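You operate a simulated robot arm through the tools that you are given. There is no shell and no other tool. Be economical: measure what you need, move in short steps, check, and stop when the job is done.

You are at the controls of a simulated two-armed robot. One attempt, no reset.

## Task
Swap the backup unit's weak battery for the spare with the later date.
Fine: the two small spares stand on the backup unit, dated this year; unit and main breaker off first; old battery on the end table; shut the drawer, switch both on again; leave the other controls. Set down upright: small battery, what you pick out. Where these are worked on the way, their far stop is far enough and under half their travel is too little: main breaker.

It is judged by the outcome, as a careful person would: the job done as asked, and still so three seconds after it is handed in. It fails if anything else is knocked over, pushed out of place, dropped, spilled or broken.

## Robot
Two 7-joint arms with three-finger grippers on one trunk, on a base that drives. Base frame: it is fixed to the floor where the robot stands at the start and does not move with it; the origin is under the middle of the robot, x ahead of it, y to its left, z up. Readings come in cm, degrees, newtons and seconds.
The left shoulder is at the start at [4.2, 15.4, 100.7], the right one opposite. With the tool pointing down near the work surface each hand reaches from about 10 to 56 cm from the robot's upright axis, wherever it stands, measured 20 degrees to its own side. Places, roughly: backup power button [50, 0, 100]; backup test button [50, -10, 100]; backup unit [70, -30, 100]; battery drawer [60, -50, 100]; end table [60, -30, 80]; grey meter knob [50, -100, 90]; main breaker [50, -70, 90]; mute button [50, -20, 100]; pad in the battery drawer [60, -50, 100]; stabilizer switch [50, -80, 90]; step knob [50, -90, 90]; tower plug [40, 40, 80]; tower switch [40, 30, 90]; voltage slide [40, 40, 90]. Payload 2.69 kg a hand.
The tool frame of a hand sits at the grasp point between the pads (the TCP): z along the fingers, y along the line on which they close. The tips reach 2.9 cm beyond it. Largest opening 12 cm; the body of the gripper starts 7.8 cm behind the TCP.
Orientation is that of the tool frame in the base frame, as a unit quaternion [w, x, y, z]. With the fingers straight down and closing along the base's y, the tool's x points along the base's -x, its y along +y and its z along -z.

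## Interface
- The arms move only by the tool apply_moves. It takes "left_moves", "right_moves" or both (then of equal length, played together; a hand with none holds still); each is a list of rows, each a list of 7 numbers: the shift along the base's x, y, z in cm, then the turn, a rotation vector about the base's x, y, z in degrees, then the finger opening in cm, from 0 to 12. In form: [[dx, dy, dz, rx, ry, rz, claw], ...]. A call has 1 to 20 rows; each row is the pose to reach, as a shift and turn from the pose commanded when the call began. Rows are played at 5 a second. More than 5 cm and 8.6 degrees between two rows, or a gripper value outside its range, and nothing of the call is played. Where a pose cannot be reached the arm comes as near as it can. A force on the tool above 60 N (or 10 N above the force at the start of the call, whichever is more), or a blocked arm, ends the call early, and 0.2 s more pass. The fingers move at their own pace and stop on an object; they squeeze with about 43 N. The grip force told is the motor's: it shows also when the fingers shut on nothing. Time passes only in rows, and 0.2 s behind the last, so rows that repeat a pose let the fingers close. The reply holds the time, the measured pose of the TCP, the force on the tool along the base axes, the opening and the grip force, in the units named above and with some noise, with the torque about the TCP (base axes, N m) and any sound that the robot's microphone picked up.
- Cameras (640 x 400 px; columns grow to the right, rows downward): "scene" is now at [14.72, -2.37, 118.81]; the picture's right is [-0.17, -0.99, 0.00], its down [-0.28, 0.05, -0.96] and it looks along [0.94, -0.16, -0.29] (base axes); focal length 214 px, centre (320, 200). "left" rides on the left gripper at [6.3, 0, -10.4] in its tool frame; the picture's right is [0.00, 1.00, 0.00], its down [-0.83, 0.00, -0.56] and it looks along [-0.56, 0.00, 0.83] (tool axes); focal length 275 px, centre (320, 200). "right" rides on the right gripper at [6.3, 0, -10.4] in its tool frame; the picture's right is [0.00, 1.00, 0.00], its down [-0.83, 0.00, -0.56] and it looks along [-0.56, 0.00, 0.83] (tool axes); focal length 275 px, centre (320, 200). There is no depth. A picture from a camera that has moved, and an enlarged one, comes with that camera's place and axes in the base frame and with its lens. The place of the scene camera against the robot may be out by one fixed shift of up to 1.8 cm in any direction.
- camera(camera): a new picture of that camera. The clock stands still meanwhile.
- move_column(by): slides the trunk up (or, below 0, down) by that many cm; the arms and the scene camera ride with it, the base frame stays. It gives what a move gives, with no picture.
- roll_base(legs): drives the robot by 1 to 6 legs, each [ahead, left, turn to the left] in cm, cm and degrees, along the robot's own axes; the way and the turn of a leg run together, so that a leg with both is an arc; at most 150 cm and 180 degrees a leg. The arms and the cameras ride along, it lands a little off, and it stops where it bumps. It gives what a move gives.
- aim_head(pan, tilt): turns the head with the scene camera to pan (to the left, within 80 degrees either way) and tilt (down, from -29 to 69), counted from straight ahead of the robot. It gives what a move gives.
- inspect(camera, box): a new picture of the part [left, top, right, bottom] of that camera's present view, enlarged. The clock stands still meanwhile.
- hand_in(): hands the job in; it is judged then, once.

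Work in short steps. Places have to be worked out from the pictures, the camera data and where the tool is seen: move nearer, look again, correct. Check each grasp and each placing, and mend what went wrong. You have 120 turns and 100 pictures in all, those below and enlarged ones among them. Open the grippers and draw the arms clear of the work before you hand the job in, unless the task says otherwise; then end with one line.

The tools are called after "Request:" as name(argument=value, ...) on one line, values as JSON. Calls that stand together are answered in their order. apply_moves: Moves the arms, as the interface text tells. Its arguments: {"type":"object","properties":{"left_moves":{"type":"array"},"right_moves":{"type":"array"}},"required":[]} The other tools are called the same way: move_column (by) slides the trunk up or down; roll_base (legs) drives the base; aim_head (pan, tilt) turns the head that bears the scene camera; camera (camera) takes a picture; inspect (camera, box) takes an enlarged picture of a part of a camera's view; hand_in () hands the job in.

At the start:

```text
time: 0.0
left_ee_pos: [34.36, -0.66, 100.06]
left_orientation: [0.001, 0.0, 1.0, 0.0]
left_force: [-0.2, 0.5, 0.4]
left_torque: [-0.02, 0.01, 0.0]
left_grip_width: 12.0
left_finger_force: 0.0
right_ee_pos: [36.68, -42.55, 100.06]
right_orientation: [0.001, 0.001, 1.0, 0.0]
right_force: [0.4, 0.9, 0.0]
right_torque: [0.0, 0.04, 0.07]
right_grip_width: 11.98
right_finger_force: 0.0
trunk travel left (down, up): [-37.5, 6.3]
robot x, y, heading: [-0.39, 0.29, 0.1]
head pan, tilt: [-9.8, 16.7]
```

scene: 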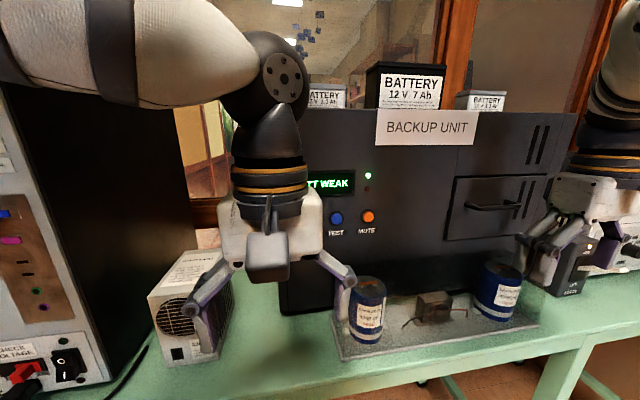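
right: 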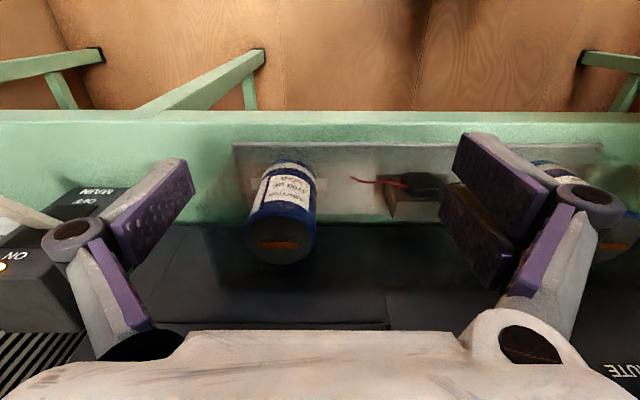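
left: 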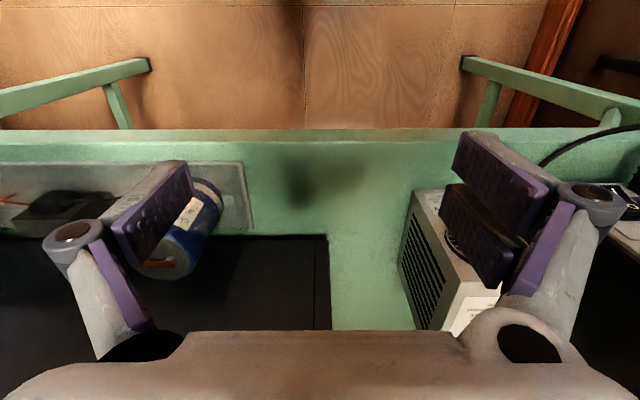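

The arms partly hide the backup unit. I'll look more closely at the front of the unit and at the batteries on top.

Request:
inspect(camera="scene", box=[280, 50, 600, 250])

Request:
aim_head(pan=-50, tilt=25)

Request:
camera(camera="scene")

```text
2.00 times, centred on (440, 150) of scene
camera zoom: at [14.72, -2.37, 118.81], right [-0.17, -0.99, 0.0], down [-0.28, 0.05, -0.96], along [0.94, -0.16, -0.29], focal length 429 px, centre (80, 300)
```

zoom: 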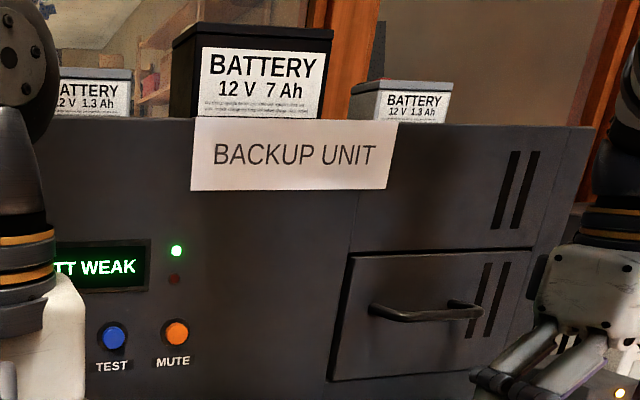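

```text
time: 1.1
left_ee_pos: [34.35, -0.57, 100.05]
left_orientation: [0.0, 0.0, 1.0, 0.0]
left_force: [-0.6, -0.1, 0.0]
left_torque: [0.04, -0.02, 0.0]
left_grip_width: 12.0
left_finger_force: 0.1
right_ee_pos: [36.63, -42.69, 100.05]
right_orientation: [0.001, 0.0, 1.0, 0.0]
right_force: [-0.1, -0.4, -0.6]
right_torque: [0.01, -0.01, 0.04]
right_grip_width: 12.0
right_finger_force: 0.0
trunk travel left (down, up): [-37.5, 6.3]
robot x, y, heading: [0.25, -0.25, 0.1]
head pan, tilt: [-50.0, 25.0]
```

```text
95 pictures are left
camera scene: at [11.45, -7.82, 117.47], right [-0.77, -0.64, 0.0], down [-0.27, 0.32, -0.91], along [0.58, -0.69, -0.42], focal length 214 px, centre (320, 200)
```

scene: 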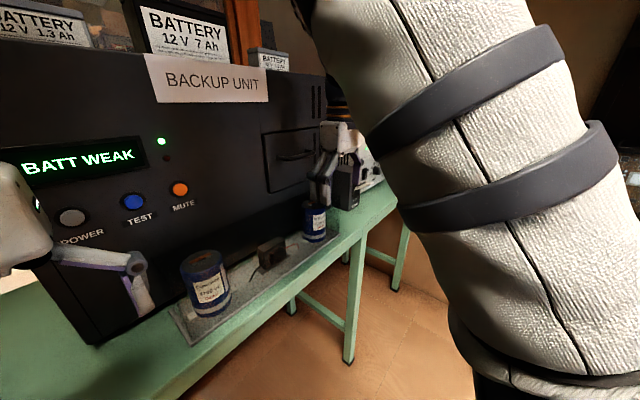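

The arms block much of the view, so I'll back off 40 cm, which moves away from everything on the table, and take an overview.

Request:
roll_base(legs=[[-40, 0, 0]])

Request:
aim_head(pan=-25, tilt=22)

Request:
camera(camera="scene")

```text
time: 3.6
left_ee_pos: [-6.38, -0.54, 100.01]
left_orientation: [0.0, 0.002, 1.0, 0.0]
left_force: [-1.5, -0.1, 0.7]
left_torque: [-0.01, 0.02, -0.03]
left_grip_width: 11.99
left_finger_force: 0.0
right_ee_pos: [-4.12, -42.73, 100.04]
right_orientation: [0.0, 0.002, 1.0, 0.0]
right_force: [0.1, -0.3, 0.2]
right_torque: [-0.01, 0.0, 0.0]
right_grip_width: 12.03
right_finger_force: 0.0
trunk travel left (down, up): [-37.5, 6.3]
robot x, y, heading: [-40.44, 0.14, 0.1]
head pan, tilt: [-50.0, 25.0]
```

```text
time: 4.5
left_ee_pos: [-6.36, -0.65, 99.94]
left_orientation: [0.0, 0.002, 1.0, 0.001]
left_force: [0.5, 0.4, 0.2]
left_torque: [-0.01, 0.03, -0.03]
left_grip_width: 11.99
left_finger_force: 0.1
right_ee_pos: [-4.09, -42.74, 99.98]
right_orientation: [0.001, 0.002, 1.0, -0.001]
right_force: [0.5, 0.1, 0.4]
right_torque: [0.01, 0.01, -0.01]
right_grip_width: 12.02
right_finger_force: 0.1
trunk travel left (down, up): [-37.5, 6.3]
robot x, y, heading: [-40.23, 0.01, -0.6]
head pan, tilt: [-25.0, 22.0]
```

```text
94 pictures are left
camera scene: at [-26.68, -4.68, 117.95], right [-0.43, -0.9, 0.0], down [-0.34, 0.16, -0.93], along [0.84, -0.4, -0.37], focal length 214 px, centre (320, 200)
```

scene: 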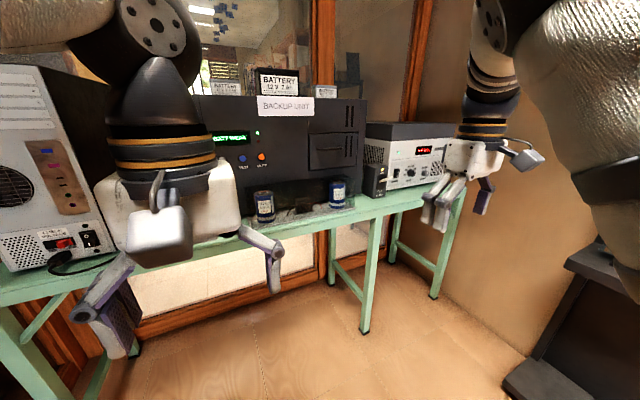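

The green table carries everything: tower, fan box, backup unit and meter box. I'll check the left side too, and zoom in on the right half.

Request:
inspect(camera="scene", box=[190, 60, 470, 235])

Request:
aim_head(pan=35, tilt=30)

Request:
camera(camera="scene")

```text
2.29 times, centred on (330, 148) of scene
camera zoom: at [-26.68, -4.68, 117.95], right [-0.43, -0.9, 0.0], down [-0.34, 0.16, -0.93], along [0.84, -0.4, -0.37], focal length 490 px, centre (297, 320)
```

zoom: 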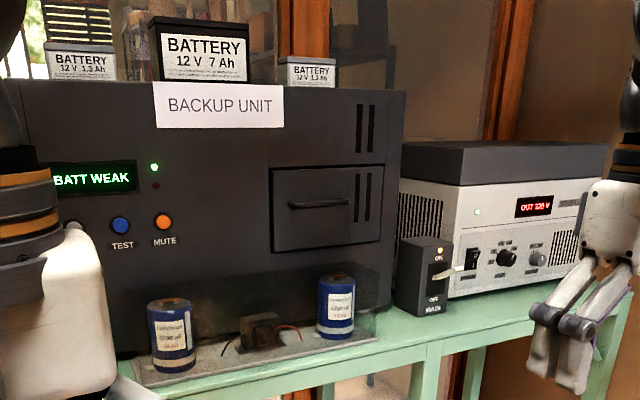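

```text
time: 5.8
left_ee_pos: [-6.26, -0.57, 100.01]
left_orientation: [0.001, 0.002, 1.0, -0.001]
left_force: [-0.5, -0.1, -0.2]
left_torque: [0.02, 0.03, 0.01]
left_grip_width: 11.99
left_finger_force: 0.0
right_ee_pos: [-4.05, -42.65, 99.97]
right_orientation: [0.001, 0.001, 1.0, 0.001]
right_force: [-0.4, 0.2, -0.7]
right_torque: [-0.03, 0.0, 0.02]
right_grip_width: 12.01
right_finger_force: 0.1
trunk travel left (down, up): [-37.5, 6.3]
robot x, y, heading: [-40.39, 0.19, -0.2]
head pan, tilt: [35.0, 30.0]
```

```text
92 pictures are left
camera scene: at [-27.64, 4.43, 116.67], right [0.57, -0.82, 0.0], down [-0.41, -0.28, -0.87], along [0.71, 0.49, -0.5], focal length 214 px, centre (320, 200)
```

scene: 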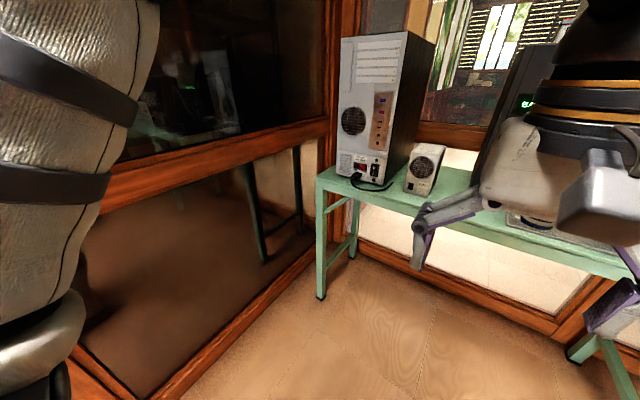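

The green table spans everything here, so I take it as the end table. Next I'll raise the trunk, aim at the unit, and zoom in on the spare labels to find the dates.

Request:
move_column(by=6)

Request:
aim_head(pan=-15, tilt=10)

Request:
camera(camera="scene")

```text
time: 6.8
left_ee_pos: [-6.16, -0.63, 105.94]
left_orientation: [0.0, 0.001, 1.0, 0.0]
left_force: [0.4, 0.1, -0.4]
left_torque: [0.0, 0.05, 0.0]
left_grip_width: 12.01
left_finger_force: 0.1
right_ee_pos: [-4.08, -42.66, 105.85]
right_orientation: [0.0, 0.002, 1.0, 0.0]
right_force: [0.1, 0.5, -0.2]
right_torque: [-0.02, -0.01, 0.01]
right_grip_width: 12.02
right_finger_force: 0.1
trunk travel left (down, up): [-43.5, 0.3]
robot x, y, heading: [-40.37, 0.45, 0.1]
head pan, tilt: [35.0, 30.0]
```

```text
time: 8.0
left_ee_pos: [-6.16, -0.49, 105.98]
left_orientation: [0.0, 0.002, 1.0, 0.0]
left_force: [0.0, 0.3, -0.3]
left_torque: [-0.04, 0.01, -0.01]
left_grip_width: 12.0
left_finger_force: 0.0
right_ee_pos: [-4.13, -42.63, 106.1]
right_orientation: [0.0, 0.002, 1.0, 0.001]
right_force: [0.6, 0.5, -0.9]
right_torque: [0.0, 0.0, 0.02]
right_grip_width: 12.0
right_finger_force: 0.0
trunk travel left (down, up): [-43.5, 0.3]
robot x, y, heading: [-40.54, 0.06, -0.2]
head pan, tilt: [-15.0, 10.0]
```

```text
91 pictures are left
camera scene: at [-31.93, -3.13, 126.75], right [-0.26, -0.97, 0.0], down [-0.17, 0.05, -0.98], along [0.95, -0.26, -0.17], focal length 214 px, centre (320, 200)
```

scene: 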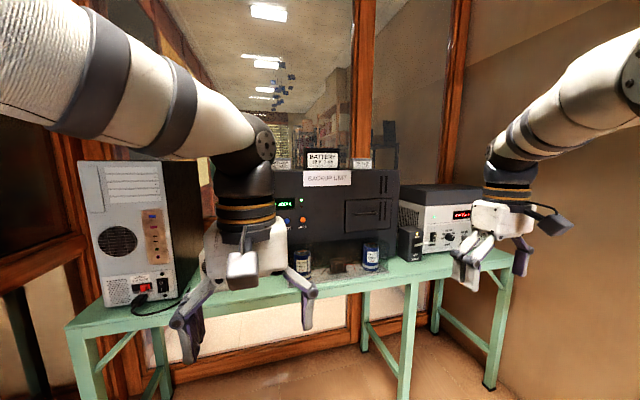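

I'll zoom in hard on each spare battery's label.

Request:
inspect(camera="scene", box=[270, 145, 302, 165])

Request:
inspect(camera="scene", box=[346, 150, 378, 170])

```text
16.00 times, centred on (286, 155) of scene
camera zoom: at [-31.93, -3.13, 126.75], right [-0.26, -0.97, 0.0], down [-0.17, 0.05, -0.98], along [0.95, -0.26, -0.17], focal length 3432 px, centre (864, 920)
```

zoom: 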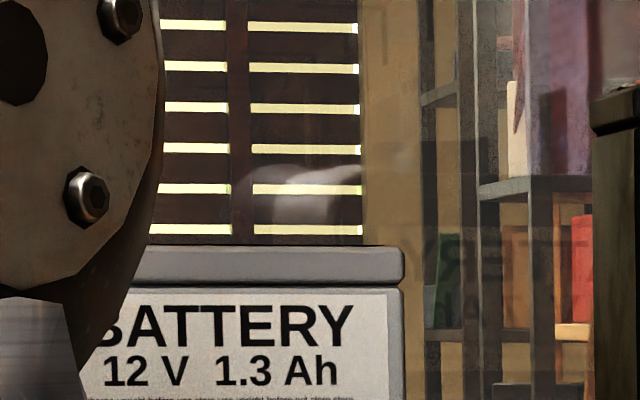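

```text
16.00 times, centred on (362, 160) of scene
camera zoom: at [-31.93, -3.13, 126.75], right [-0.26, -0.97, 0.0], down [-0.17, 0.05, -0.98], along [0.95, -0.26, -0.17], focal length 3432 px, centre (-352, 840)
```

zoom: 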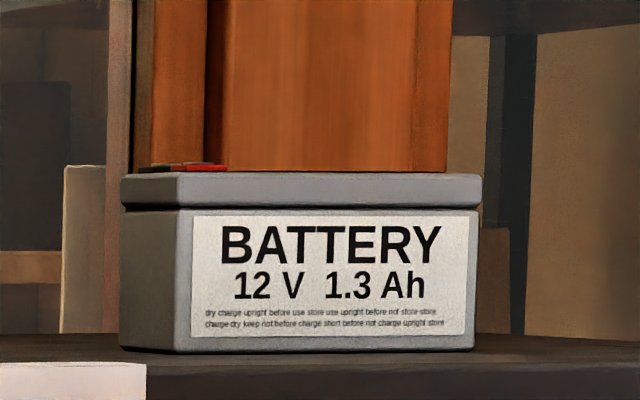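

The date isn't on the front labels, so I'll check the tops later with the wrist camera. Here in free space I'll turn both tools to point horizontally forward, for pressing and gripping on the front face.

Request:
apply_moves(left_moves=[[1, 0, 0, 0, -8.2, 0, 6], [2, 0, 0, 0, -16.4, 0, 3], [3, 0, 0, 0, -24.6, 0, 0], [4, 0, 0, 0, -32.8, 0, 0], [5, 0, 0, 0, -41, 0, 0], [6, 0, 0, 0, -49.2, 0, 0], [7, 0, 0, 0, -57.4, 0, 0], [8, 0, 0, 0, -65.6, 0, 0], [8, 0, 0, 0, -73.8, 0, 0], [8, 0, 0, 0, -82, 0, 0], [8, 0, 0, 0, -90, 0, 0]], right_moves=[[1, 0, 0, 0, -8.2, 0, 6], [2, 0, 0, 0, -16.4, 0, 3], [3, 0, 0, 0, -24.6, 0, 0], [4, 0, 0, 0, -32.8, 0, 0], [5, 0, 0, 0, -41, 0, 0], [6, 0, 0, 0, -49.2, 0, 0], [7, 0, 0, 0, -57.4, 0, 0], [8, 0, 0, 0, -65.6, 0, 0], [8, 0, 0, 0, -73.8, 0, 0], [8, 0, 0, 0, -82, 0, 0], [8, 0, 0, 0, -90, 0, 0]])

Request:
camera(camera="scene")

```text
time: 10.4
left_ee_pos: [1.82, -0.56, 105.97]
left_orientation: [0.708, 0.002, 0.706, 0.001]
left_force: [-0.3, 0.2, -0.7]
left_torque: [-0.02, 0.01, 0.03]
left_grip_width: 0.0
left_finger_force: 28.4
right_ee_pos: [3.87, -42.78, 105.98]
right_orientation: [0.708, 0.001, 0.706, 0.001]
right_force: [0.0, -0.2, -0.2]
right_torque: [-0.03, -0.02, 0.03]
right_grip_width: 0.01
right_finger_force: 27.9
trunk travel left (down, up): [-43.5, 0.3]
robot x, y, heading: [-40.39, -0.2, -0.3]
head pan, tilt: [-15.0, 10.0]
```

```text
88 pictures are left
camera scene: at [-31.88, -3.21, 126.74], right [-0.26, -0.96, 0.0], down [-0.17, 0.05, -0.98], along [0.95, -0.26, -0.17], focal length 214 px, centre (320, 200)
```

scene: 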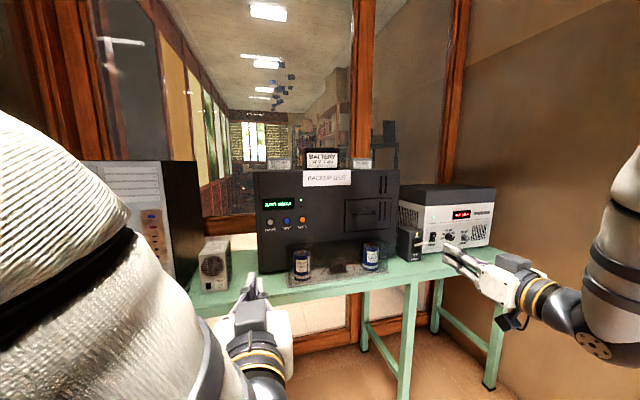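

Both tools now point forward and the view is clear. I'll zoom in on the unit's front and on the breaker.

Request:
inspect(camera="scene", box=[252, 150, 412, 250])

Request:
inspect(camera="scene", box=[360, 190, 488, 270])

Request:
inspect(camera="scene", box=[264, 152, 296, 172])

```text
4.00 times, centred on (332, 200) of scene
camera zoom: at [-31.88, -3.21, 126.74], right [-0.26, -0.96, 0.0], down [-0.17, 0.05, -0.98], along [0.95, -0.26, -0.17], focal length 858 px, centre (272, 200)
```

zoom: 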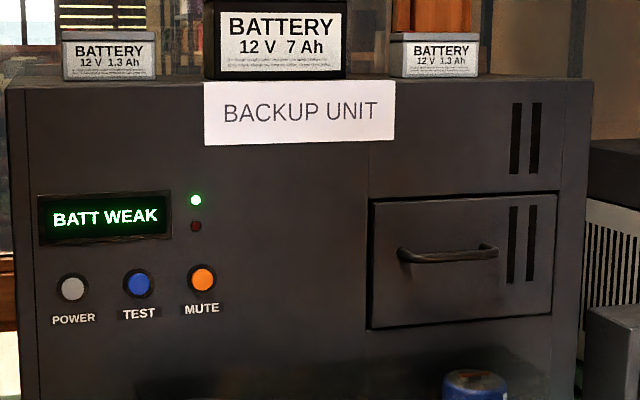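

```text
5.00 times, centred on (424, 230) of scene
camera zoom: at [-31.88, -3.21, 126.74], right [-0.26, -0.96, 0.0], down [-0.17, 0.05, -0.98], along [0.95, -0.26, -0.17], focal length 1072 px, centre (-200, 50)
```

zoom: 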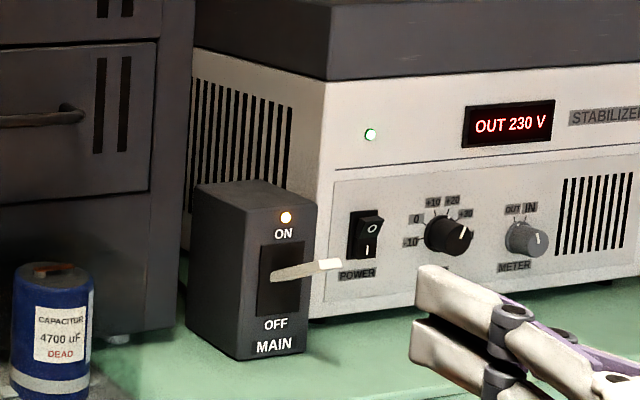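

```text
16.00 times, centred on (280, 162) of scene
camera zoom: at [-31.88, -3.21, 126.74], right [-0.26, -0.96, 0.0], down [-0.17, 0.05, -0.98], along [0.95, -0.26, -0.17], focal length 3432 px, centre (960, 808)
```

zoom: 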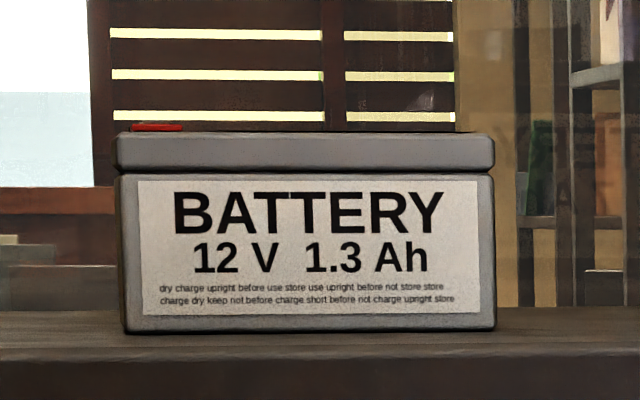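

The buttons are near z≈104, y≈-6 (power), -12 and -18. The drawer handle is near (46,-43,106), the breaker near (48,-70,92), and the unit top is at z≈123.5. I'll shift the robot right 26 cm and go forward, hands above jar height and short of the face.

Request:
roll_base(legs=[[0, -26, 0], [32, 0, 0]])

Request:
aim_head(pan=0, tilt=25)

Request:
camera(camera="scene")

Request:
camera(camera="left")

```text
time: 14.7
left_ee_pos: [33.58, -26.08, 106.07]
left_orientation: [0.707, -0.002, 0.707, 0.005]
left_force: [1.1, -0.8, 0.6]
left_torque: [-0.02, 0.03, 0.01]
left_grip_width: 0.0
left_finger_force: 28.8
right_ee_pos: [36.08, -68.31, 106.02]
right_orientation: [0.707, -0.002, 0.707, 0.004]
right_force: [0.3, -0.1, -0.2]
right_torque: [0.01, -0.03, 0.0]
right_grip_width: 0.0
right_finger_force: 28.9
trunk travel left (down, up): [-43.5, 0.3]
robot x, y, heading: [-8.56, -24.95, 0.4]
head pan, tilt: [-15.0, 10.0]
```

```text
time: 15.5
left_ee_pos: [33.64, -25.99, 105.88]
left_orientation: [0.705, -0.006, 0.709, 0.004]
left_force: [1.2, -0.2, 0.0]
left_torque: [-0.04, 0.01, -0.01]
left_grip_width: 0.0
left_finger_force: 28.4
right_ee_pos: [35.99, -68.2, 105.93]
right_orientation: [0.707, -0.002, 0.707, 0.005]
right_force: [0.2, 0.3, 0.5]
right_torque: [-0.04, 0.01, 0.0]
right_grip_width: 0.0
right_finger_force: 28.9
trunk travel left (down, up): [-43.5, 0.3]
robot x, y, heading: [-8.46, -26.34, 0.3]
head pan, tilt: [0.0, 25.0]
```

```text
84 pictures are left
camera scene: at [0.01, -28.45, 126.23], right [-0.19, -0.98, 0.0], down [-0.22, 0.04, -0.97], along [0.96, -0.19, -0.23], focal length 214 px, centre (320, 200)
```

scene: 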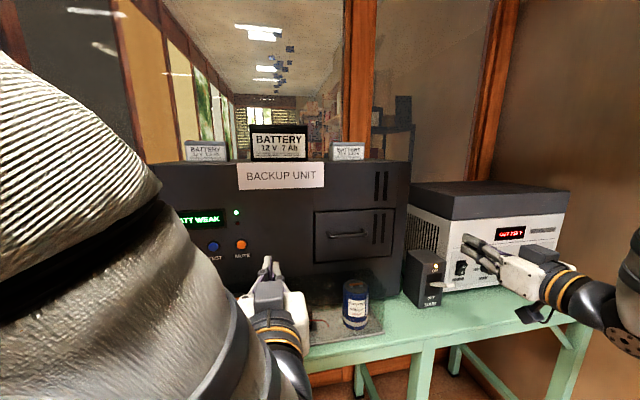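

```text
83 pictures are left
camera left: at [23.16, -26.13, 99.65], right [-0.01, 1.0, 0.0], down [-0.55, -0.01, 0.83], along [0.83, 0.01, 0.55], focal length 275 px, centre (320, 200)
```

left: 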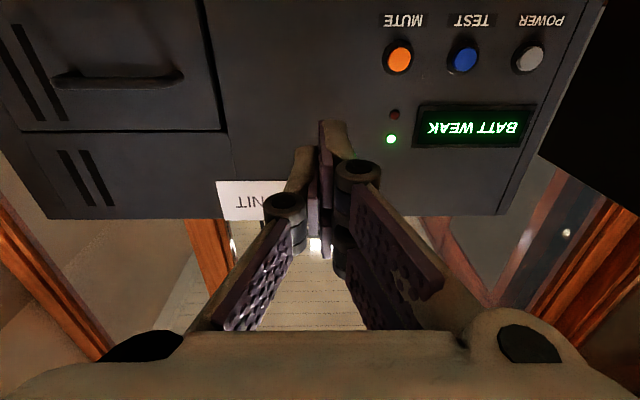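

In the left wrist view the power button is at about y=-7, z=102.5 if the face is at x≈50. I'll move the left hand in front of it, still short of the face, and look again.

Request:
apply_moves(left_moves=[[1, 4.5, -0.7, 0, 0, 0, 0], [2, 9, -1.5, 0, 0, 0, 0], [3, 13.5, -2.2, 0, 0, 0, 0], [4, 18.5, -3, 0, 0, 0, 0], [6, 18.8, -3.3, 0, 0, 0, 0], [6, 18.8, -3.3, 0, 0, 0, 0]])

Request:
camera(camera="left")

Request:
camera(camera="scene")

```text
refused: row 4 steps farther than a row can; nothing moved
```

```text
82 pictures are left
camera left: at [23.16, -26.13, 99.65], right [-0.01, 1.0, 0.0], down [-0.55, -0.01, 0.83], along [0.83, 0.01, 0.55], focal length 275 px, centre (320, 200)
```

left: 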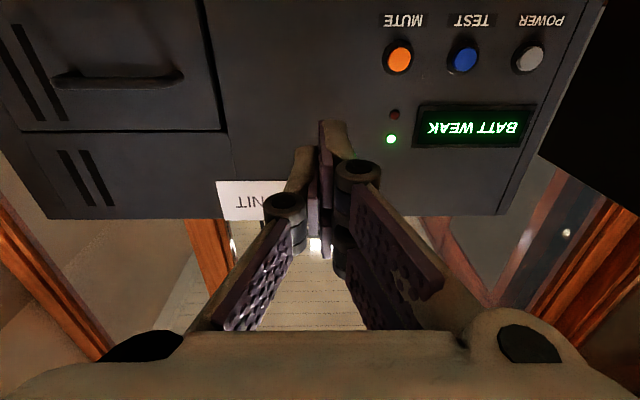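

```text
81 pictures are left
camera scene: at [0.01, -28.45, 126.23], right [-0.19, -0.98, 0.0], down [-0.22, 0.04, -0.97], along [0.96, -0.19, -0.23], focal length 214 px, centre (320, 200)
```

scene: 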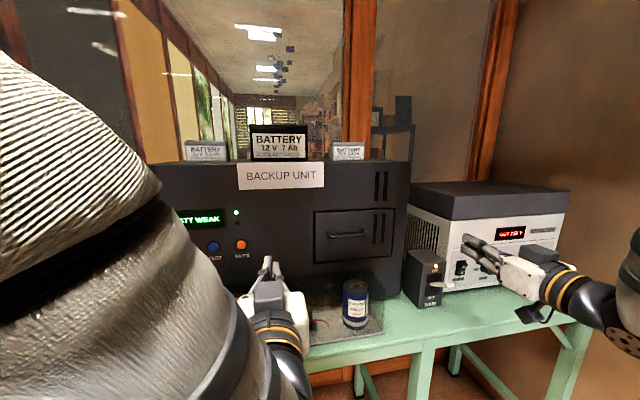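

A step was too long and nothing moved, so I'll resend with shorter rows.

Request:
apply_moves(left_moves=[[1, 4, -0.7, 0, 0, 0, 0], [2, 8, -1.4, 0, 0, 0, 0], [3, 12, -2.1, 0, 0, 0, 0], [4, 16, -2.8, 0, 0, 0, 0], [6, 18.8, -3.3, 0, 0, 0, 0], [6, 18.8, -3.3, 0, 0, 0, 0]])

Request:
camera(camera="left")

```text
time: 16.9
left_ee_pos: [38.54, -10.64, 103.26]
left_orientation: [0.707, -0.004, 0.707, 0.008]
left_force: [-0.6, -0.8, -0.5]
left_torque: [-0.03, -0.01, 0.04]
left_grip_width: 0.0
left_finger_force: 29.0
left hand out of reach, approached as far as the arm can: row 5, 6
right_ee_pos: [36.01, -68.27, 105.97]
right_orientation: [0.708, -0.002, 0.706, 0.006]
right_force: [-0.3, -0.5, -0.9]
right_torque: [0.01, -0.02, 0.01]
right_grip_width: 0.01
right_finger_force: 28.7
trunk travel left (down, up): [-43.5, 0.3]
robot x, y, heading: [-9.2, -25.76, 0.3]
head pan, tilt: [0.0, 25.0]
```

```text
80 pictures are left
camera left: at [28.11, -10.85, 97.02], right [-0.02, 1.0, 0.01], down [-0.56, -0.02, 0.83], along [0.83, 0.01, 0.56], focal length 275 px, centre (320, 200)
```

left: 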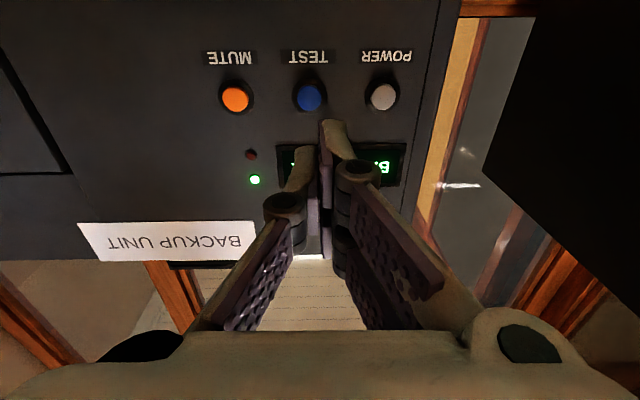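

Triangulating gives the power button at about (53, -4.9, 103). I need the base closer, so I'll pull both hands back a little and drive 8 cm ahead and 8 cm left.

Request:
apply_moves(left_moves=[[2, 16, -2.8, 0, 0, 0, 0], [-1, 16, -2.8, 0, 0, 0, 0]], right_moves=[[-3, 0, 0, 0, 0, 0, 0], [-6, 0, 0, 0, 0, 0, 0]])

Request:
roll_base(legs=[[8, 8, 0]])

Request:
camera(camera="left")

```text
refused: row 1 steps farther than a row can; nothing moved
```

```text
time: 18.1
left_ee_pos: [46.47, -2.64, 103.24]
left_orientation: [0.707, -0.004, 0.707, 0.006]
left_force: [-0.2, 0.7, 0.7]
left_torque: [0.0, -0.01, -0.02]
left_grip_width: 0.01
left_finger_force: 28.4
right_ee_pos: [43.86, -60.2, 105.99]
right_orientation: [0.707, -0.001, 0.707, 0.003]
right_force: [0.4, 0.4, -0.4]
right_torque: [-0.03, 0.03, -0.01]
right_grip_width: 0.01
right_finger_force: 28.6
trunk travel left (down, up): [-43.5, 0.3]
robot x, y, heading: [-0.85, -17.78, 0.7]
head pan, tilt: [0.0, 25.0]
```

```text
79 pictures are left
camera left: at [36.11, -2.92, 96.99], right [-0.01, 1.0, 0.01], down [-0.55, -0.02, 0.83], along [0.83, 0.01, 0.56], focal length 275 px, centre (320, 200)
```

left: 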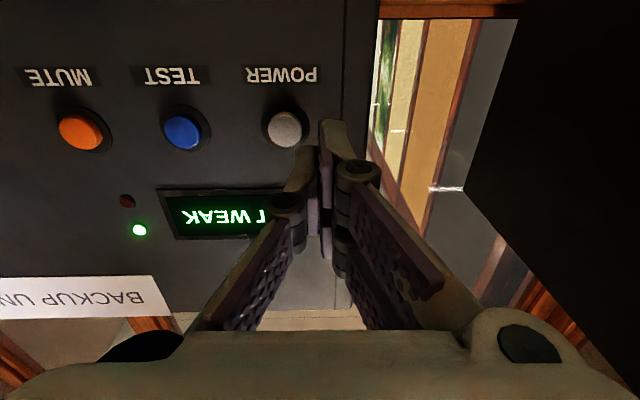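

The button is confirmed at (53.2, -4.9, 103.05). The fingertips are at x≈49.4, so I'll line up and press in small steps, then back out.

Request:
apply_moves(left_moves=[[0, -2.2, -0.2, 0, 0, 0, 0], [2, -2.2, -0.2, 0, 0, 0, 0], [3, -2.2, -0.2, 0, 0, 0, 0], [3.6, -2.2, -0.2, 0, 0, 0, 0], [4.0, -2.2, -0.2, 0, 0, 0, 0]])

Request:
camera(camera="left")

```text
time: 19.3
left_ee_pos: [50.62, -4.99, 103.15]
left_orientation: [0.707, -0.004, 0.707, 0.008]
left_force: [-0.7, -0.7, -1.2]
left_torque: [0.0, 0.0, -0.04]
left_grip_width: 0.6
left_finger_force: 27.8
right_ee_pos: [43.89, -60.41, 106.0]
right_orientation: [0.708, -0.001, 0.706, 0.004]
right_force: [0.6, 0.5, 0.0]
right_torque: [0.03, 0.0, 0.02]
right_grip_width: 0.0
right_finger_force: 28.5
trunk travel left (down, up): [-43.5, 0.3]
robot x, y, heading: [-1.06, -18.09, 0.3]
head pan, tilt: [0.0, 25.0]
```

```text
78 pictures are left
camera left: at [40.12, -5.09, 96.83], right [-0.01, 1.0, 0.01], down [-0.56, -0.02, 0.83], along [0.83, 0.01, 0.56], focal length 275 px, centre (320, 200)
```

left: 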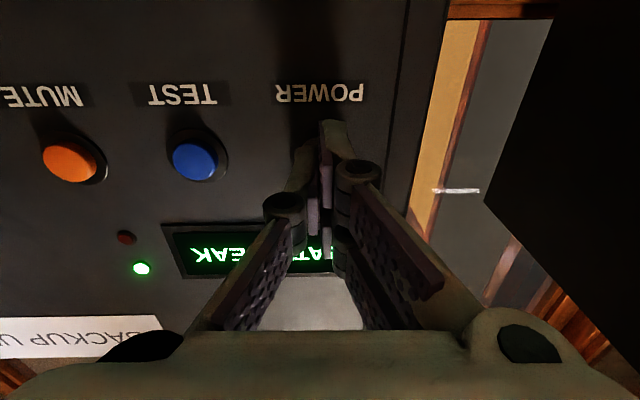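

The fingers spread by 0.6 cm, so the tips are touching the button. I'll press on in small steps.

Request:
apply_moves(left_moves=[[0.4, 0, 0, 0, 0, 0, 0], [0.8, 0, 0, 0, 0, 0, 0], [1.2, 0, 0, 0, 0, 0, 0]])

Request:
camera(camera="left")

```text
time: 20.1
left_ee_pos: [51.06, -5.11, 103.17]
left_orientation: [0.707, -0.003, 0.707, 0.007]
left_force: [-37.2, 2.3, -2.6]
left_torque: [0.0, -0.01, -0.04]
left_grip_width: 0.61
left_finger_force: 28.4
right_ee_pos: [43.47, -60.25, 106.21]
right_orientation: [0.709, -0.002, 0.705, 0.005]
right_force: [-0.2, 0.9, -0.5]
right_torque: [-0.03, 0.0, 0.02]
right_grip_width: 0.01
right_finger_force: 28.4
trunk travel left (down, up): [-43.5, 0.3]
robot x, y, heading: [-1.06, -18.0, 0.4]
head pan, tilt: [0.0, 25.0]
heard: click
```

```text
77 pictures are left
camera left: at [40.73, -5.11, 96.84], right [-0.01, 1.0, 0.01], down [-0.56, -0.02, 0.83], along [0.83, 0.01, 0.56], focal length 275 px, centre (320, 200)
```

left: 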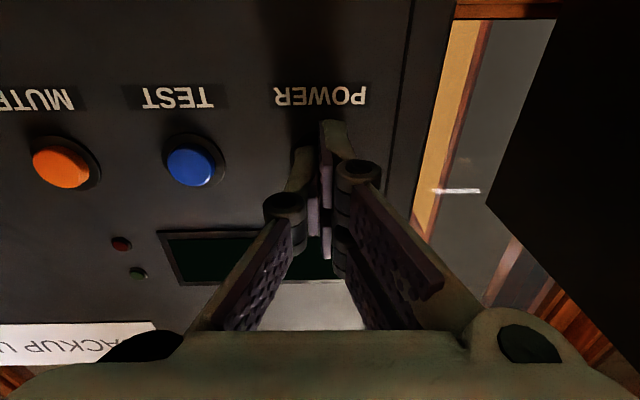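

The click sounded and the display went dark, so the unit is off. I'll withdraw the left hand and check.

Request:
apply_moves(left_moves=[[-4, 0, 0, 0, 0, 0, 0], [-8, 0, 0, 0, 0, 0, 0], [-12, 0, 0, 0, 0, 0, 0], [-16, 0, 0, 0, 0, 0, 0]], right_moves=[[-3, 0, 0, 0, 0, 0, 0], [-6, 0, 0, 0, 0, 0, 0], [-6, 0, 0, 0, 0, 0, 0], [-6, 0, 0, 0, 0, 0, 0]])

Request:
roll_base(legs=[[0, -20, 0]])

Request:
camera(camera="right")

Request:
camera(camera="scene")

```text
time: 21.1
left_ee_pos: [39.62, -8.14, 101.8]
left_orientation: [0.707, -0.004, 0.707, 0.007]
left_force: [-0.1, 0.7, 0.6]
left_torque: [-0.05, -0.03, -0.03]
left_grip_width: 0.0
left_finger_force: 28.6
left hand out of reach, approached as far as the arm can: row 3, 4
right_ee_pos: [37.77, -60.39, 105.97]
right_orientation: [0.708, -0.002, 0.707, 0.005]
right_force: [-0.5, -0.6, 1.1]
right_torque: [0.0, -0.01, 0.03]
right_grip_width: 0.0
right_finger_force: 28.4
trunk travel left (down, up): [-43.5, 0.3]
robot x, y, heading: [-0.97, -18.12, 0.4]
head pan, tilt: [0.0, 25.0]
```

```text
time: 23.3
left_ee_pos: [39.87, -28.13, 101.73]
left_orientation: [0.707, -0.004, 0.707, 0.007]
left_force: [0.3, 0.0, 0.1]
left_torque: [-0.02, 0.0, 0.02]
left_grip_width: 0.0
left_finger_force: 28.8
right_ee_pos: [38.05, -80.44, 106.11]
right_orientation: [0.707, -0.002, 0.707, 0.005]
right_force: [0.4, -0.3, 0.4]
right_torque: [0.01, 0.03, 0.03]
right_grip_width: 0.0
right_finger_force: 28.7
trunk travel left (down, up): [-43.5, 0.3]
robot x, y, heading: [-0.51, -38.02, 0.4]
head pan, tilt: [0.0, 25.0]
```

```text
76 pictures are left
camera right: at [27.62, -80.68, 99.74], right [-0.01, 1.0, 0.0], down [-0.56, 0.0, 0.83], along [0.83, 0.01, 0.56], focal length 275 px, centre (320, 200)
```

right: 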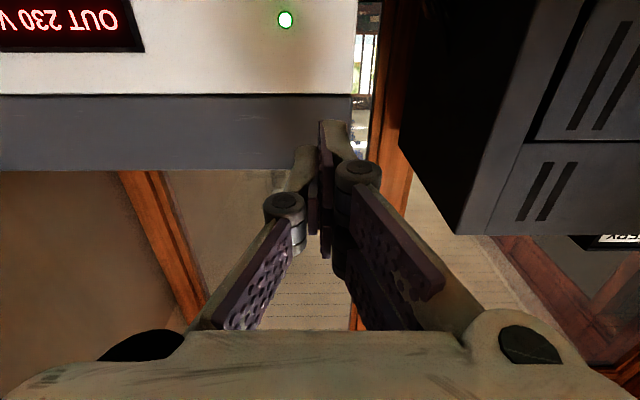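

```text
75 pictures are left
camera scene: at [8.08, -38.8, 124.31], right [0.01, -1.0, 0.0], down [-0.42, 0.0, -0.91], along [0.91, 0.01, -0.42], focal length 214 px, centre (320, 200)
```

scene: 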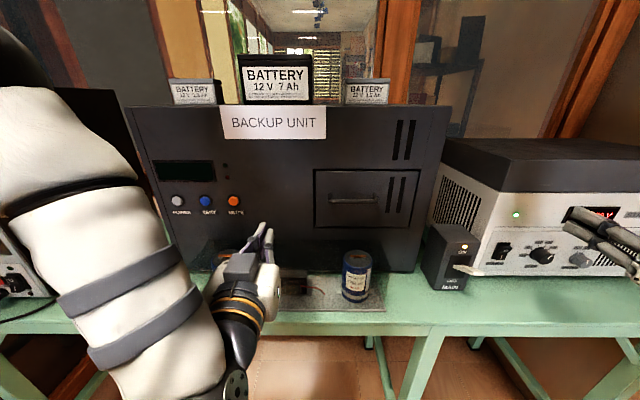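

The unit is dark and its LEDs are out. The breaker lever tip triangulates to about (43.4, -73, 91.5), with the box front near x≈46. I'll pitch the right tool 30° down, open to 4 cm, and come down in front of the breaker.

Request:
apply_moves(right_moves=[[-1, 2, -2, 0, 7.5, 0, 4], [-2, 4, -4, 0, 15, 0, 4], [-3, 6, -7, 0, 22.5, 0, 4], [-3, 7.5, -10, 0, 30, 0, 4], [-3, 7.5, -12, 0, 30, 0, 4], [-3, 7.5, -12, 0, 30, 0, 4]])

Request:
camera(camera="right")

Request:
inspect(camera="scene", box=[400, 200, 560, 300])

```text
time: 24.7
left_ee_pos: [39.78, -28.07, 101.69]
left_orientation: [0.707, -0.004, 0.707, 0.007]
left_force: [0.1, -0.8, -0.4]
left_torque: [-0.04, -0.01, -0.03]
left_grip_width: 0.0
left_finger_force: 28.8
right_ee_pos: [36.37, -74.18, 93.81]
right_orientation: [0.501, -0.001, 0.866, 0.005]
right_force: [-0.4, 0.7, -0.1]
right_torque: [-0.02, 0.01, 0.04]
right_grip_width: 4.03
right_finger_force: 0.0
right hand out of reach, approached as far as the arm can: row 2, 3, 4, 5, 6
trunk travel left (down, up): [-43.5, 0.3]
robot x, y, heading: [-0.88, -38.11, 0.6]
head pan, tilt: [0.0, 25.0]
```

```text
74 pictures are left
camera right: at [24.34, -74.38, 93.61], right [-0.01, 1.0, 0.0], down [-0.07, 0.0, 1.0], along [1.0, 0.01, 0.07], focal length 275 px, centre (320, 200)
```

right: 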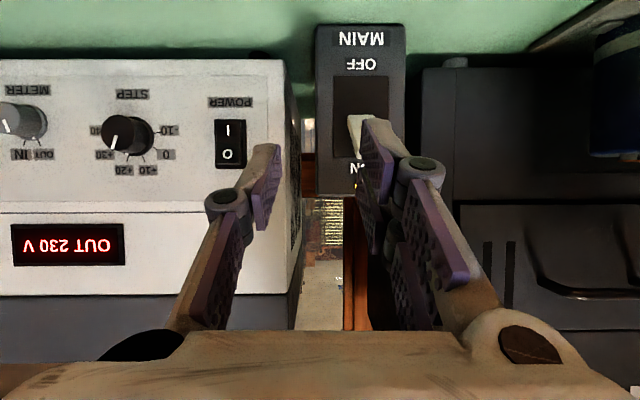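

```text
4.00 times, centred on (480, 250) of scene
camera zoom: at [8.06, -38.74, 124.32], right [0.01, -1.0, 0.0], down [-0.42, 0.0, -0.91], along [0.91, 0.01, -0.42], focal length 858 px, centre (-320, 0)
```

zoom: 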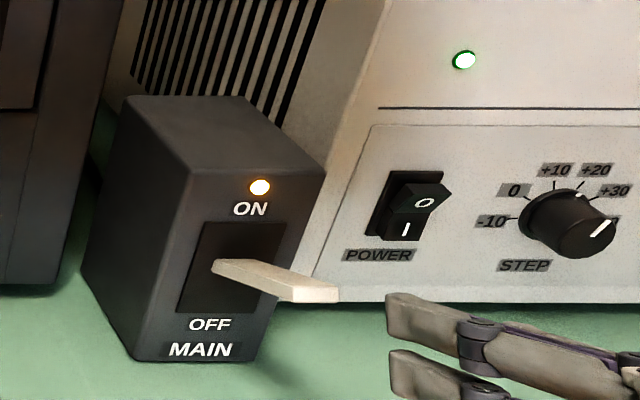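

The lever is just left of my hand, at y≈-71.3. I'll zoom in to see its tip precisely.

Request:
inspect(camera="right", box=[280, 20, 440, 220])

```text
2.00 times, centred on (360, 120) of right
camera zoom: at [24.34, -74.38, 93.61], right [-0.01, 1.0, 0.0], down [-0.07, 0.0, 1.0], along [1.0, 0.01, 0.07], focal length 551 px, centre (240, 360)
```

zoom: 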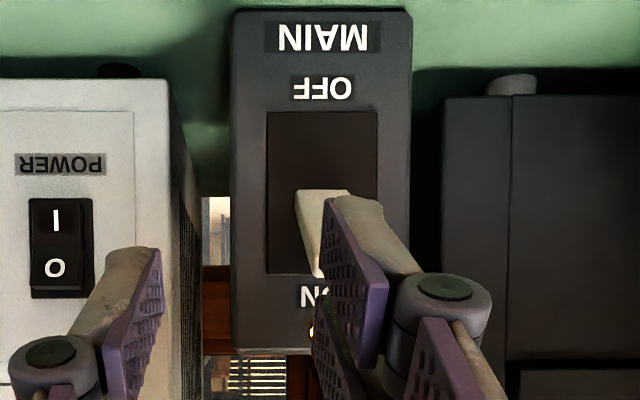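

Combining both views: the table is at z≈80, the box face at x≈49.5, and the lever runs from (49.5, z 87.5) up to its tip at (41.7, -70.5, 92). That is 30° up, which matches my tool pitch. I'll centre on it and look before gripping.

Request:
apply_moves(right_moves=[[1, 2, 0, 0, 0, 0, 5], [1.4, 3.4, 0.5, 0, 0, 0, 5], [1.4, 3.4, 0.5, 0, 0, 0, 5]])

Request:
camera(camera="right")

Request:
inspect(camera="scene", box=[400, 200, 560, 300])

```text
time: 25.5
left_ee_pos: [39.8, -28.2, 101.77]
left_orientation: [0.707, -0.004, 0.707, 0.007]
left_force: [-0.2, -0.3, 0.6]
left_torque: [0.02, 0.02, 0.03]
left_grip_width: 0.02
left_finger_force: 28.4
right_ee_pos: [38.66, -71.14, 94.18]
right_orientation: [0.5, -0.001, 0.866, 0.006]
right_force: [-0.4, 0.6, 0.5]
right_torque: [0.01, 0.0, 0.01]
right_grip_width: 4.99
right_finger_force: 0.1
right hand out of reach, approached as far as the arm can: row 1, 2, 3
trunk travel left (down, up): [-43.5, 0.3]
robot x, y, heading: [-0.68, -38.09, 0.4]
head pan, tilt: [0.0, 25.0]
```

```text
71 pictures are left
camera right: at [26.44, -71.46, 94.07], right [-0.01, 1.0, 0.0], down [-0.07, -0.01, 1.0], along [1.0, 0.01, 0.07], focal length 275 px, centre (320, 200)
```

right: 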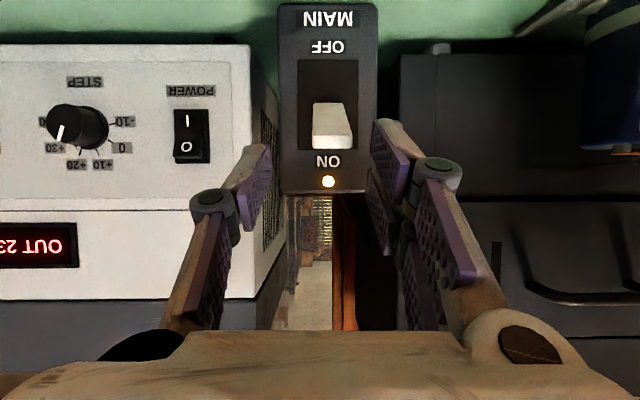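

```text
4.00 times, centred on (480, 250) of scene
camera zoom: at [8.09, -38.78, 124.31], right [0.01, -1.0, 0.0], down [-0.42, 0.0, -0.91], along [0.91, 0.01, -0.42], focal length 858 px, centre (-320, 0)
```

zoom: 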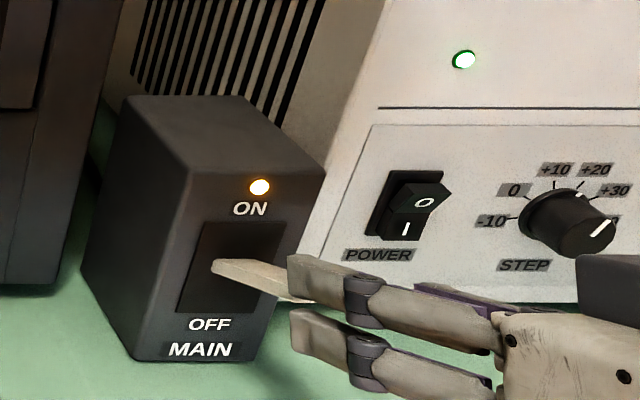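

The lever is centred at y≈-70.5 with its tip near z 91.7. I'll advance partway with the fingers open at 5 cm and check where the hand really is.

Request:
apply_moves(right_moves=[[1.5, 0.5, -1, 0, 0, 0, 5], [3, 0.5, -2, 0, 0, 0, 5], [3, 0.5, -2, 0, 0, 0, 5]])

Request:
camera(camera="right")

```text
time: 26.3
left_ee_pos: [39.86, -28.15, 101.7]
left_orientation: [0.707, -0.004, 0.707, 0.007]
left_force: [0.1, 0.3, -0.1]
left_torque: [0.01, 0.0, -0.02]
left_grip_width: 0.0
left_finger_force: 28.6
right_ee_pos: [41.64, -70.59, 92.34]
right_orientation: [0.501, -0.001, 0.866, 0.005]
right_force: [-0.2, -0.1, 0.3]
right_torque: [-0.01, -0.01, 0.02]
right_grip_width: 4.98
right_finger_force: 0.1
trunk travel left (down, up): [-43.5, 0.3]
robot x, y, heading: [-1.06, -37.86, 0.3]
head pan, tilt: [0.0, 25.0]
```

```text
69 pictures are left
camera right: at [29.43, -70.9, 92.06], right [-0.01, 1.0, 0.0], down [-0.07, 0.0, 1.0], along [1.0, 0.01, 0.07], focal length 275 px, centre (320, 200)
```

right: 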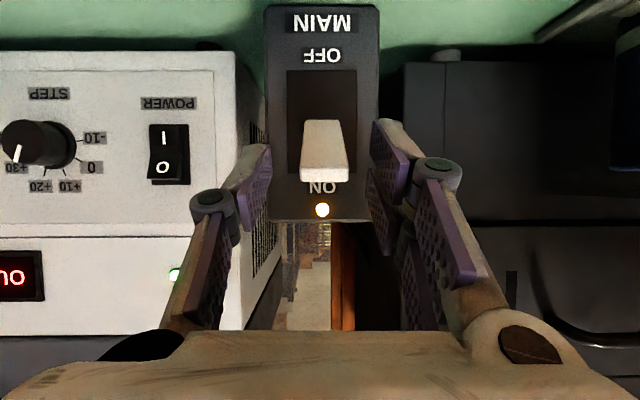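

The lever is between the fingers. I'll advance a little along the tool and close on it.

Request:
apply_moves(right_moves=[[1.3, 0.1, -0.8, 0, 0, 0, 5], [1.3, 0.1, -0.8, 0, 0, 0, 1], [1.3, 0.1, -0.8, 0, 0, 0, 1], [1.3, 0.1, -0.8, 0, 0, 0, 1]])

```text
time: 27.3
left_ee_pos: [39.94, -28.21, 101.68]
left_orientation: [0.707, -0.004, 0.707, 0.007]
left_force: [-0.3, 0.2, -0.3]
left_torque: [-0.01, 0.01, 0.01]
left_grip_width: 0.0
left_finger_force: 28.3
right_ee_pos: [42.89, -70.56, 91.58]
right_orientation: [0.5, -0.001, 0.866, 0.005]
right_force: [2.7, 1.8, -3.7]
right_torque: [-0.21, 0.02, 0.18]
right_grip_width: 2.36
right_finger_force: 44.7
trunk travel left (down, up): [-43.5, 0.3]
robot x, y, heading: [-0.69, -38.66, 0.6]
head pan, tilt: [0.0, 25.0]
```

The lever is gripped, width 2.36. I'll swing it down along its arc to the OFF stop.

Request:
apply_moves(right_moves=[[-0.5, 0, -1.5, 0, 0, 0, 1], [-0.9, 0, -3, 0, 0, 0, 1], [-1.0, 0, -4.3, 0, 0, 0, 1], [-0.9, 0, -5.6, 0, 0, 0, 1], [-0.6, 0, -7, 0, 0, 0, 1], [0, 0, -8.3, 0, 0, 0, 1]])

Request:
inspect(camera="scene", box=[400, 200, 560, 300])

```text
time: 28.7
left_ee_pos: [39.72, -28.03, 101.85]
left_orientation: [0.708, -0.005, 0.706, 0.008]
left_force: [0.3, 0.5, 0.1]
left_torque: [-0.01, -0.02, 0.0]
left_grip_width: 0.0
left_finger_force: 28.3
right_ee_pos: [42.8, -70.47, 83.34]
right_orientation: [0.502, -0.002, 0.865, 0.005]
right_force: [-8.4, 9.0, 12.5]
right_torque: [-0.47, -1.21, 0.73]
right_grip_width: 2.23
right_finger_force: 45.4
trunk travel left (down, up): [-43.5, 0.3]
robot x, y, heading: [-0.71, -38.38, 0.6]
head pan, tilt: [0.0, 25.0]
```

```text
4.00 times, centred on (480, 250) of scene
camera zoom: at [7.87, -38.62, 124.35], right [0.01, -1.0, 0.0], down [-0.42, 0.0, -0.91], along [0.91, 0.01, -0.42], focal length 858 px, centre (-320, 0)
```

zoom: 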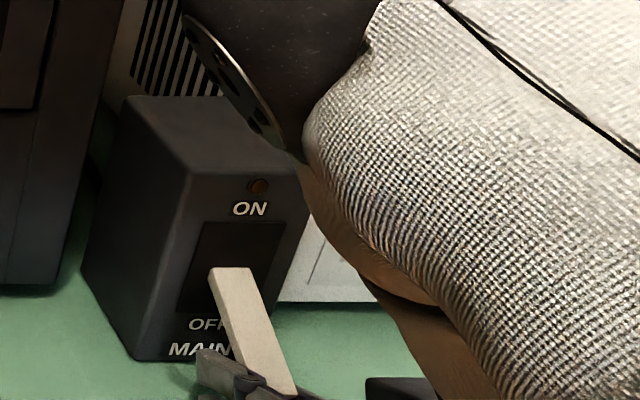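

The breaker lamp is out and the lever is down. I'll nudge slightly further to be sure of the stop, then open and back away.

Request:
apply_moves(right_moves=[[0.3, 0, -0.5, 0, 0, 0, 1], [0.3, 0, -0.5, 0, 0, 0, 5], [0.3, 0, -0.5, 0, 0, 0, 5], [-3, 0, 0.5, 0, 0, 0, 5], [-4, 0, 4, 0, 0, 0, 5], [-4, 0, 8, 0, 0, 0, 5], [-4, 0, 12, 0, 0, 0, 5]])

Request:
camera(camera="scene")

```text
time: 30.3
left_ee_pos: [39.78, -28.06, 101.64]
left_orientation: [0.707, -0.004, 0.707, 0.007]
left_force: [-0.1, -0.3, -0.2]
left_torque: [0.0, 0.03, 0.01]
left_grip_width: 0.0
left_finger_force: 28.6
right_ee_pos: [38.89, -70.56, 95.24]
right_orientation: [0.5, 0.0, 0.866, 0.005]
right_force: [0.1, 0.1, 1.0]
right_torque: [0.01, -0.02, -0.02]
right_grip_width: 5.0
right_finger_force: 0.1
trunk travel left (down, up): [-43.5, 0.3]
robot x, y, heading: [-0.74, -37.94, 0.4]
head pan, tilt: [0.0, 25.0]
```

```text
67 pictures are left
camera scene: at [8.02, -38.74, 124.32], right [0.01, -1.0, 0.0], down [-0.42, 0.0, -0.91], along [0.91, 0.01, -0.42], focal length 214 px, centre (320, 200)
```

scene: 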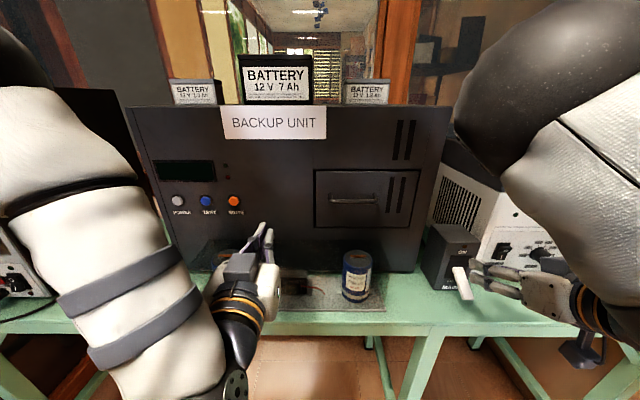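

The breaker is off. For the drawer I need the right tool horizontal with the fingers closing vertically. I'll level it and lift it to handle height first.

Request:
apply_moves(right_moves=[[-0.7, 2.5, 3, 0, -7.5, 0, 5], [-1.4, 5, 6, 0, -15, 0, 5], [-2, 7.5, 9, 0, -22.5, 0, 5], [-2, 10, 11.5, 0, -30, 0, 5], [-2, 12, 11.5, 0, -30, 0, 5]])

Request:
apply_moves(right_moves=[[0, 1, 0, 8.2, 0, 0, 5], [0, 2, 0, 16.4, 0, 0, 5], [0, 3, 0, 24.6, 0, 0, 5], [0, 4, 0, 32.8, 0, 0, 5], [0, 5, 0, 41, 0, 0, 5], [0, 6, 0, 49.2, 0, 0, 5], [0, 7, 0, 57.4, 0, 0, 5], [0, 8, 0, 65.6, 0, 0, 5], [0, 9, 0, 73.8, 0, 0, 5], [0, 9, 0, 82, 0, 0, 5], [0, 9, 0, 90, 0, 0, 5]])

Request:
camera(camera="right")

Request:
camera(camera="scene")

```text
time: 31.5
left_ee_pos: [39.84, -28.17, 101.69]
left_orientation: [0.707, -0.004, 0.708, 0.008]
left_force: [0.6, -0.1, -0.3]
left_torque: [0.01, 0.02, 0.02]
left_grip_width: 0.0
left_finger_force: 28.8
right_ee_pos: [43.91, -65.24, 109.74]
right_orientation: [0.707, -0.003, 0.708, 0.006]
right_force: [0.7, -0.4, -0.9]
right_torque: [0.03, -0.01, -0.01]
right_grip_width: 4.99
right_finger_force: 0.0
right hand out of reach, approached as far as the arm can: row 1, 2, 3, 4, 5
trunk travel left (down, up): [-43.5, 0.3]
robot x, y, heading: [-0.74, -37.88, 0.5]
head pan, tilt: [0.0, 25.0]
```

```text
time: 33.9
left_ee_pos: [39.93, -28.15, 101.67]
left_orientation: [0.707, -0.004, 0.708, 0.008]
left_force: [0.5, -0.2, 0.3]
left_torque: [-0.04, 0.02, 0.02]
left_grip_width: 0.0
left_finger_force: 28.8
right_ee_pos: [43.91, -63.7, 110.87]
right_orientation: [0.482, 0.51, 0.503, 0.504]
right_force: [-0.2, 0.0, 0.5]
right_torque: [0.04, 0.01, -0.04]
right_grip_width: 5.0
right_finger_force: 0.1
right hand out of reach, approached as far as the arm can: row 1, 2, 3, 4, 5, 6, 7, 8, 9, 10, 11
trunk travel left (down, up): [-43.5, 0.3]
robot x, y, heading: [-0.95, -38.25, 0.3]
head pan, tilt: [0.0, 25.0]
```

```text
66 pictures are left
camera right: at [33.42, -57.72, 111.3], right [0.03, -0.02, 1.0], down [-0.54, -0.84, -0.01], along [0.84, -0.54, -0.04], focal length 275 px, centre (320, 200)
```

right: 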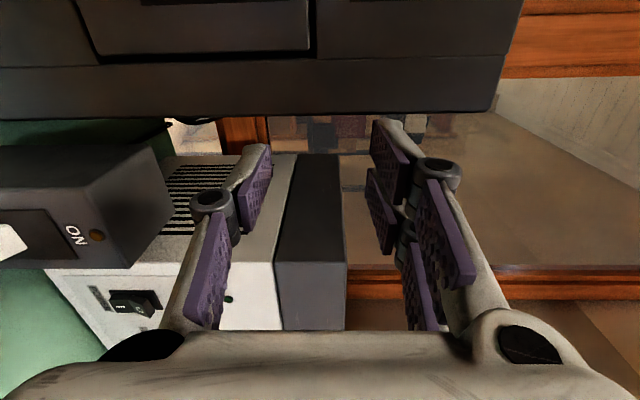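

```text
65 pictures are left
camera scene: at [8.05, -40.08, 127.16], right [-0.14, -0.99, 0.0], down [-0.13, 0.02, -0.99], along [0.98, -0.14, -0.13], focal length 214 px, centre (320, 200)
```

scene: 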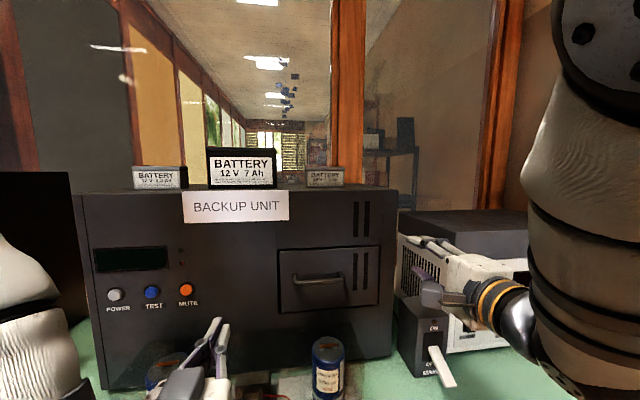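

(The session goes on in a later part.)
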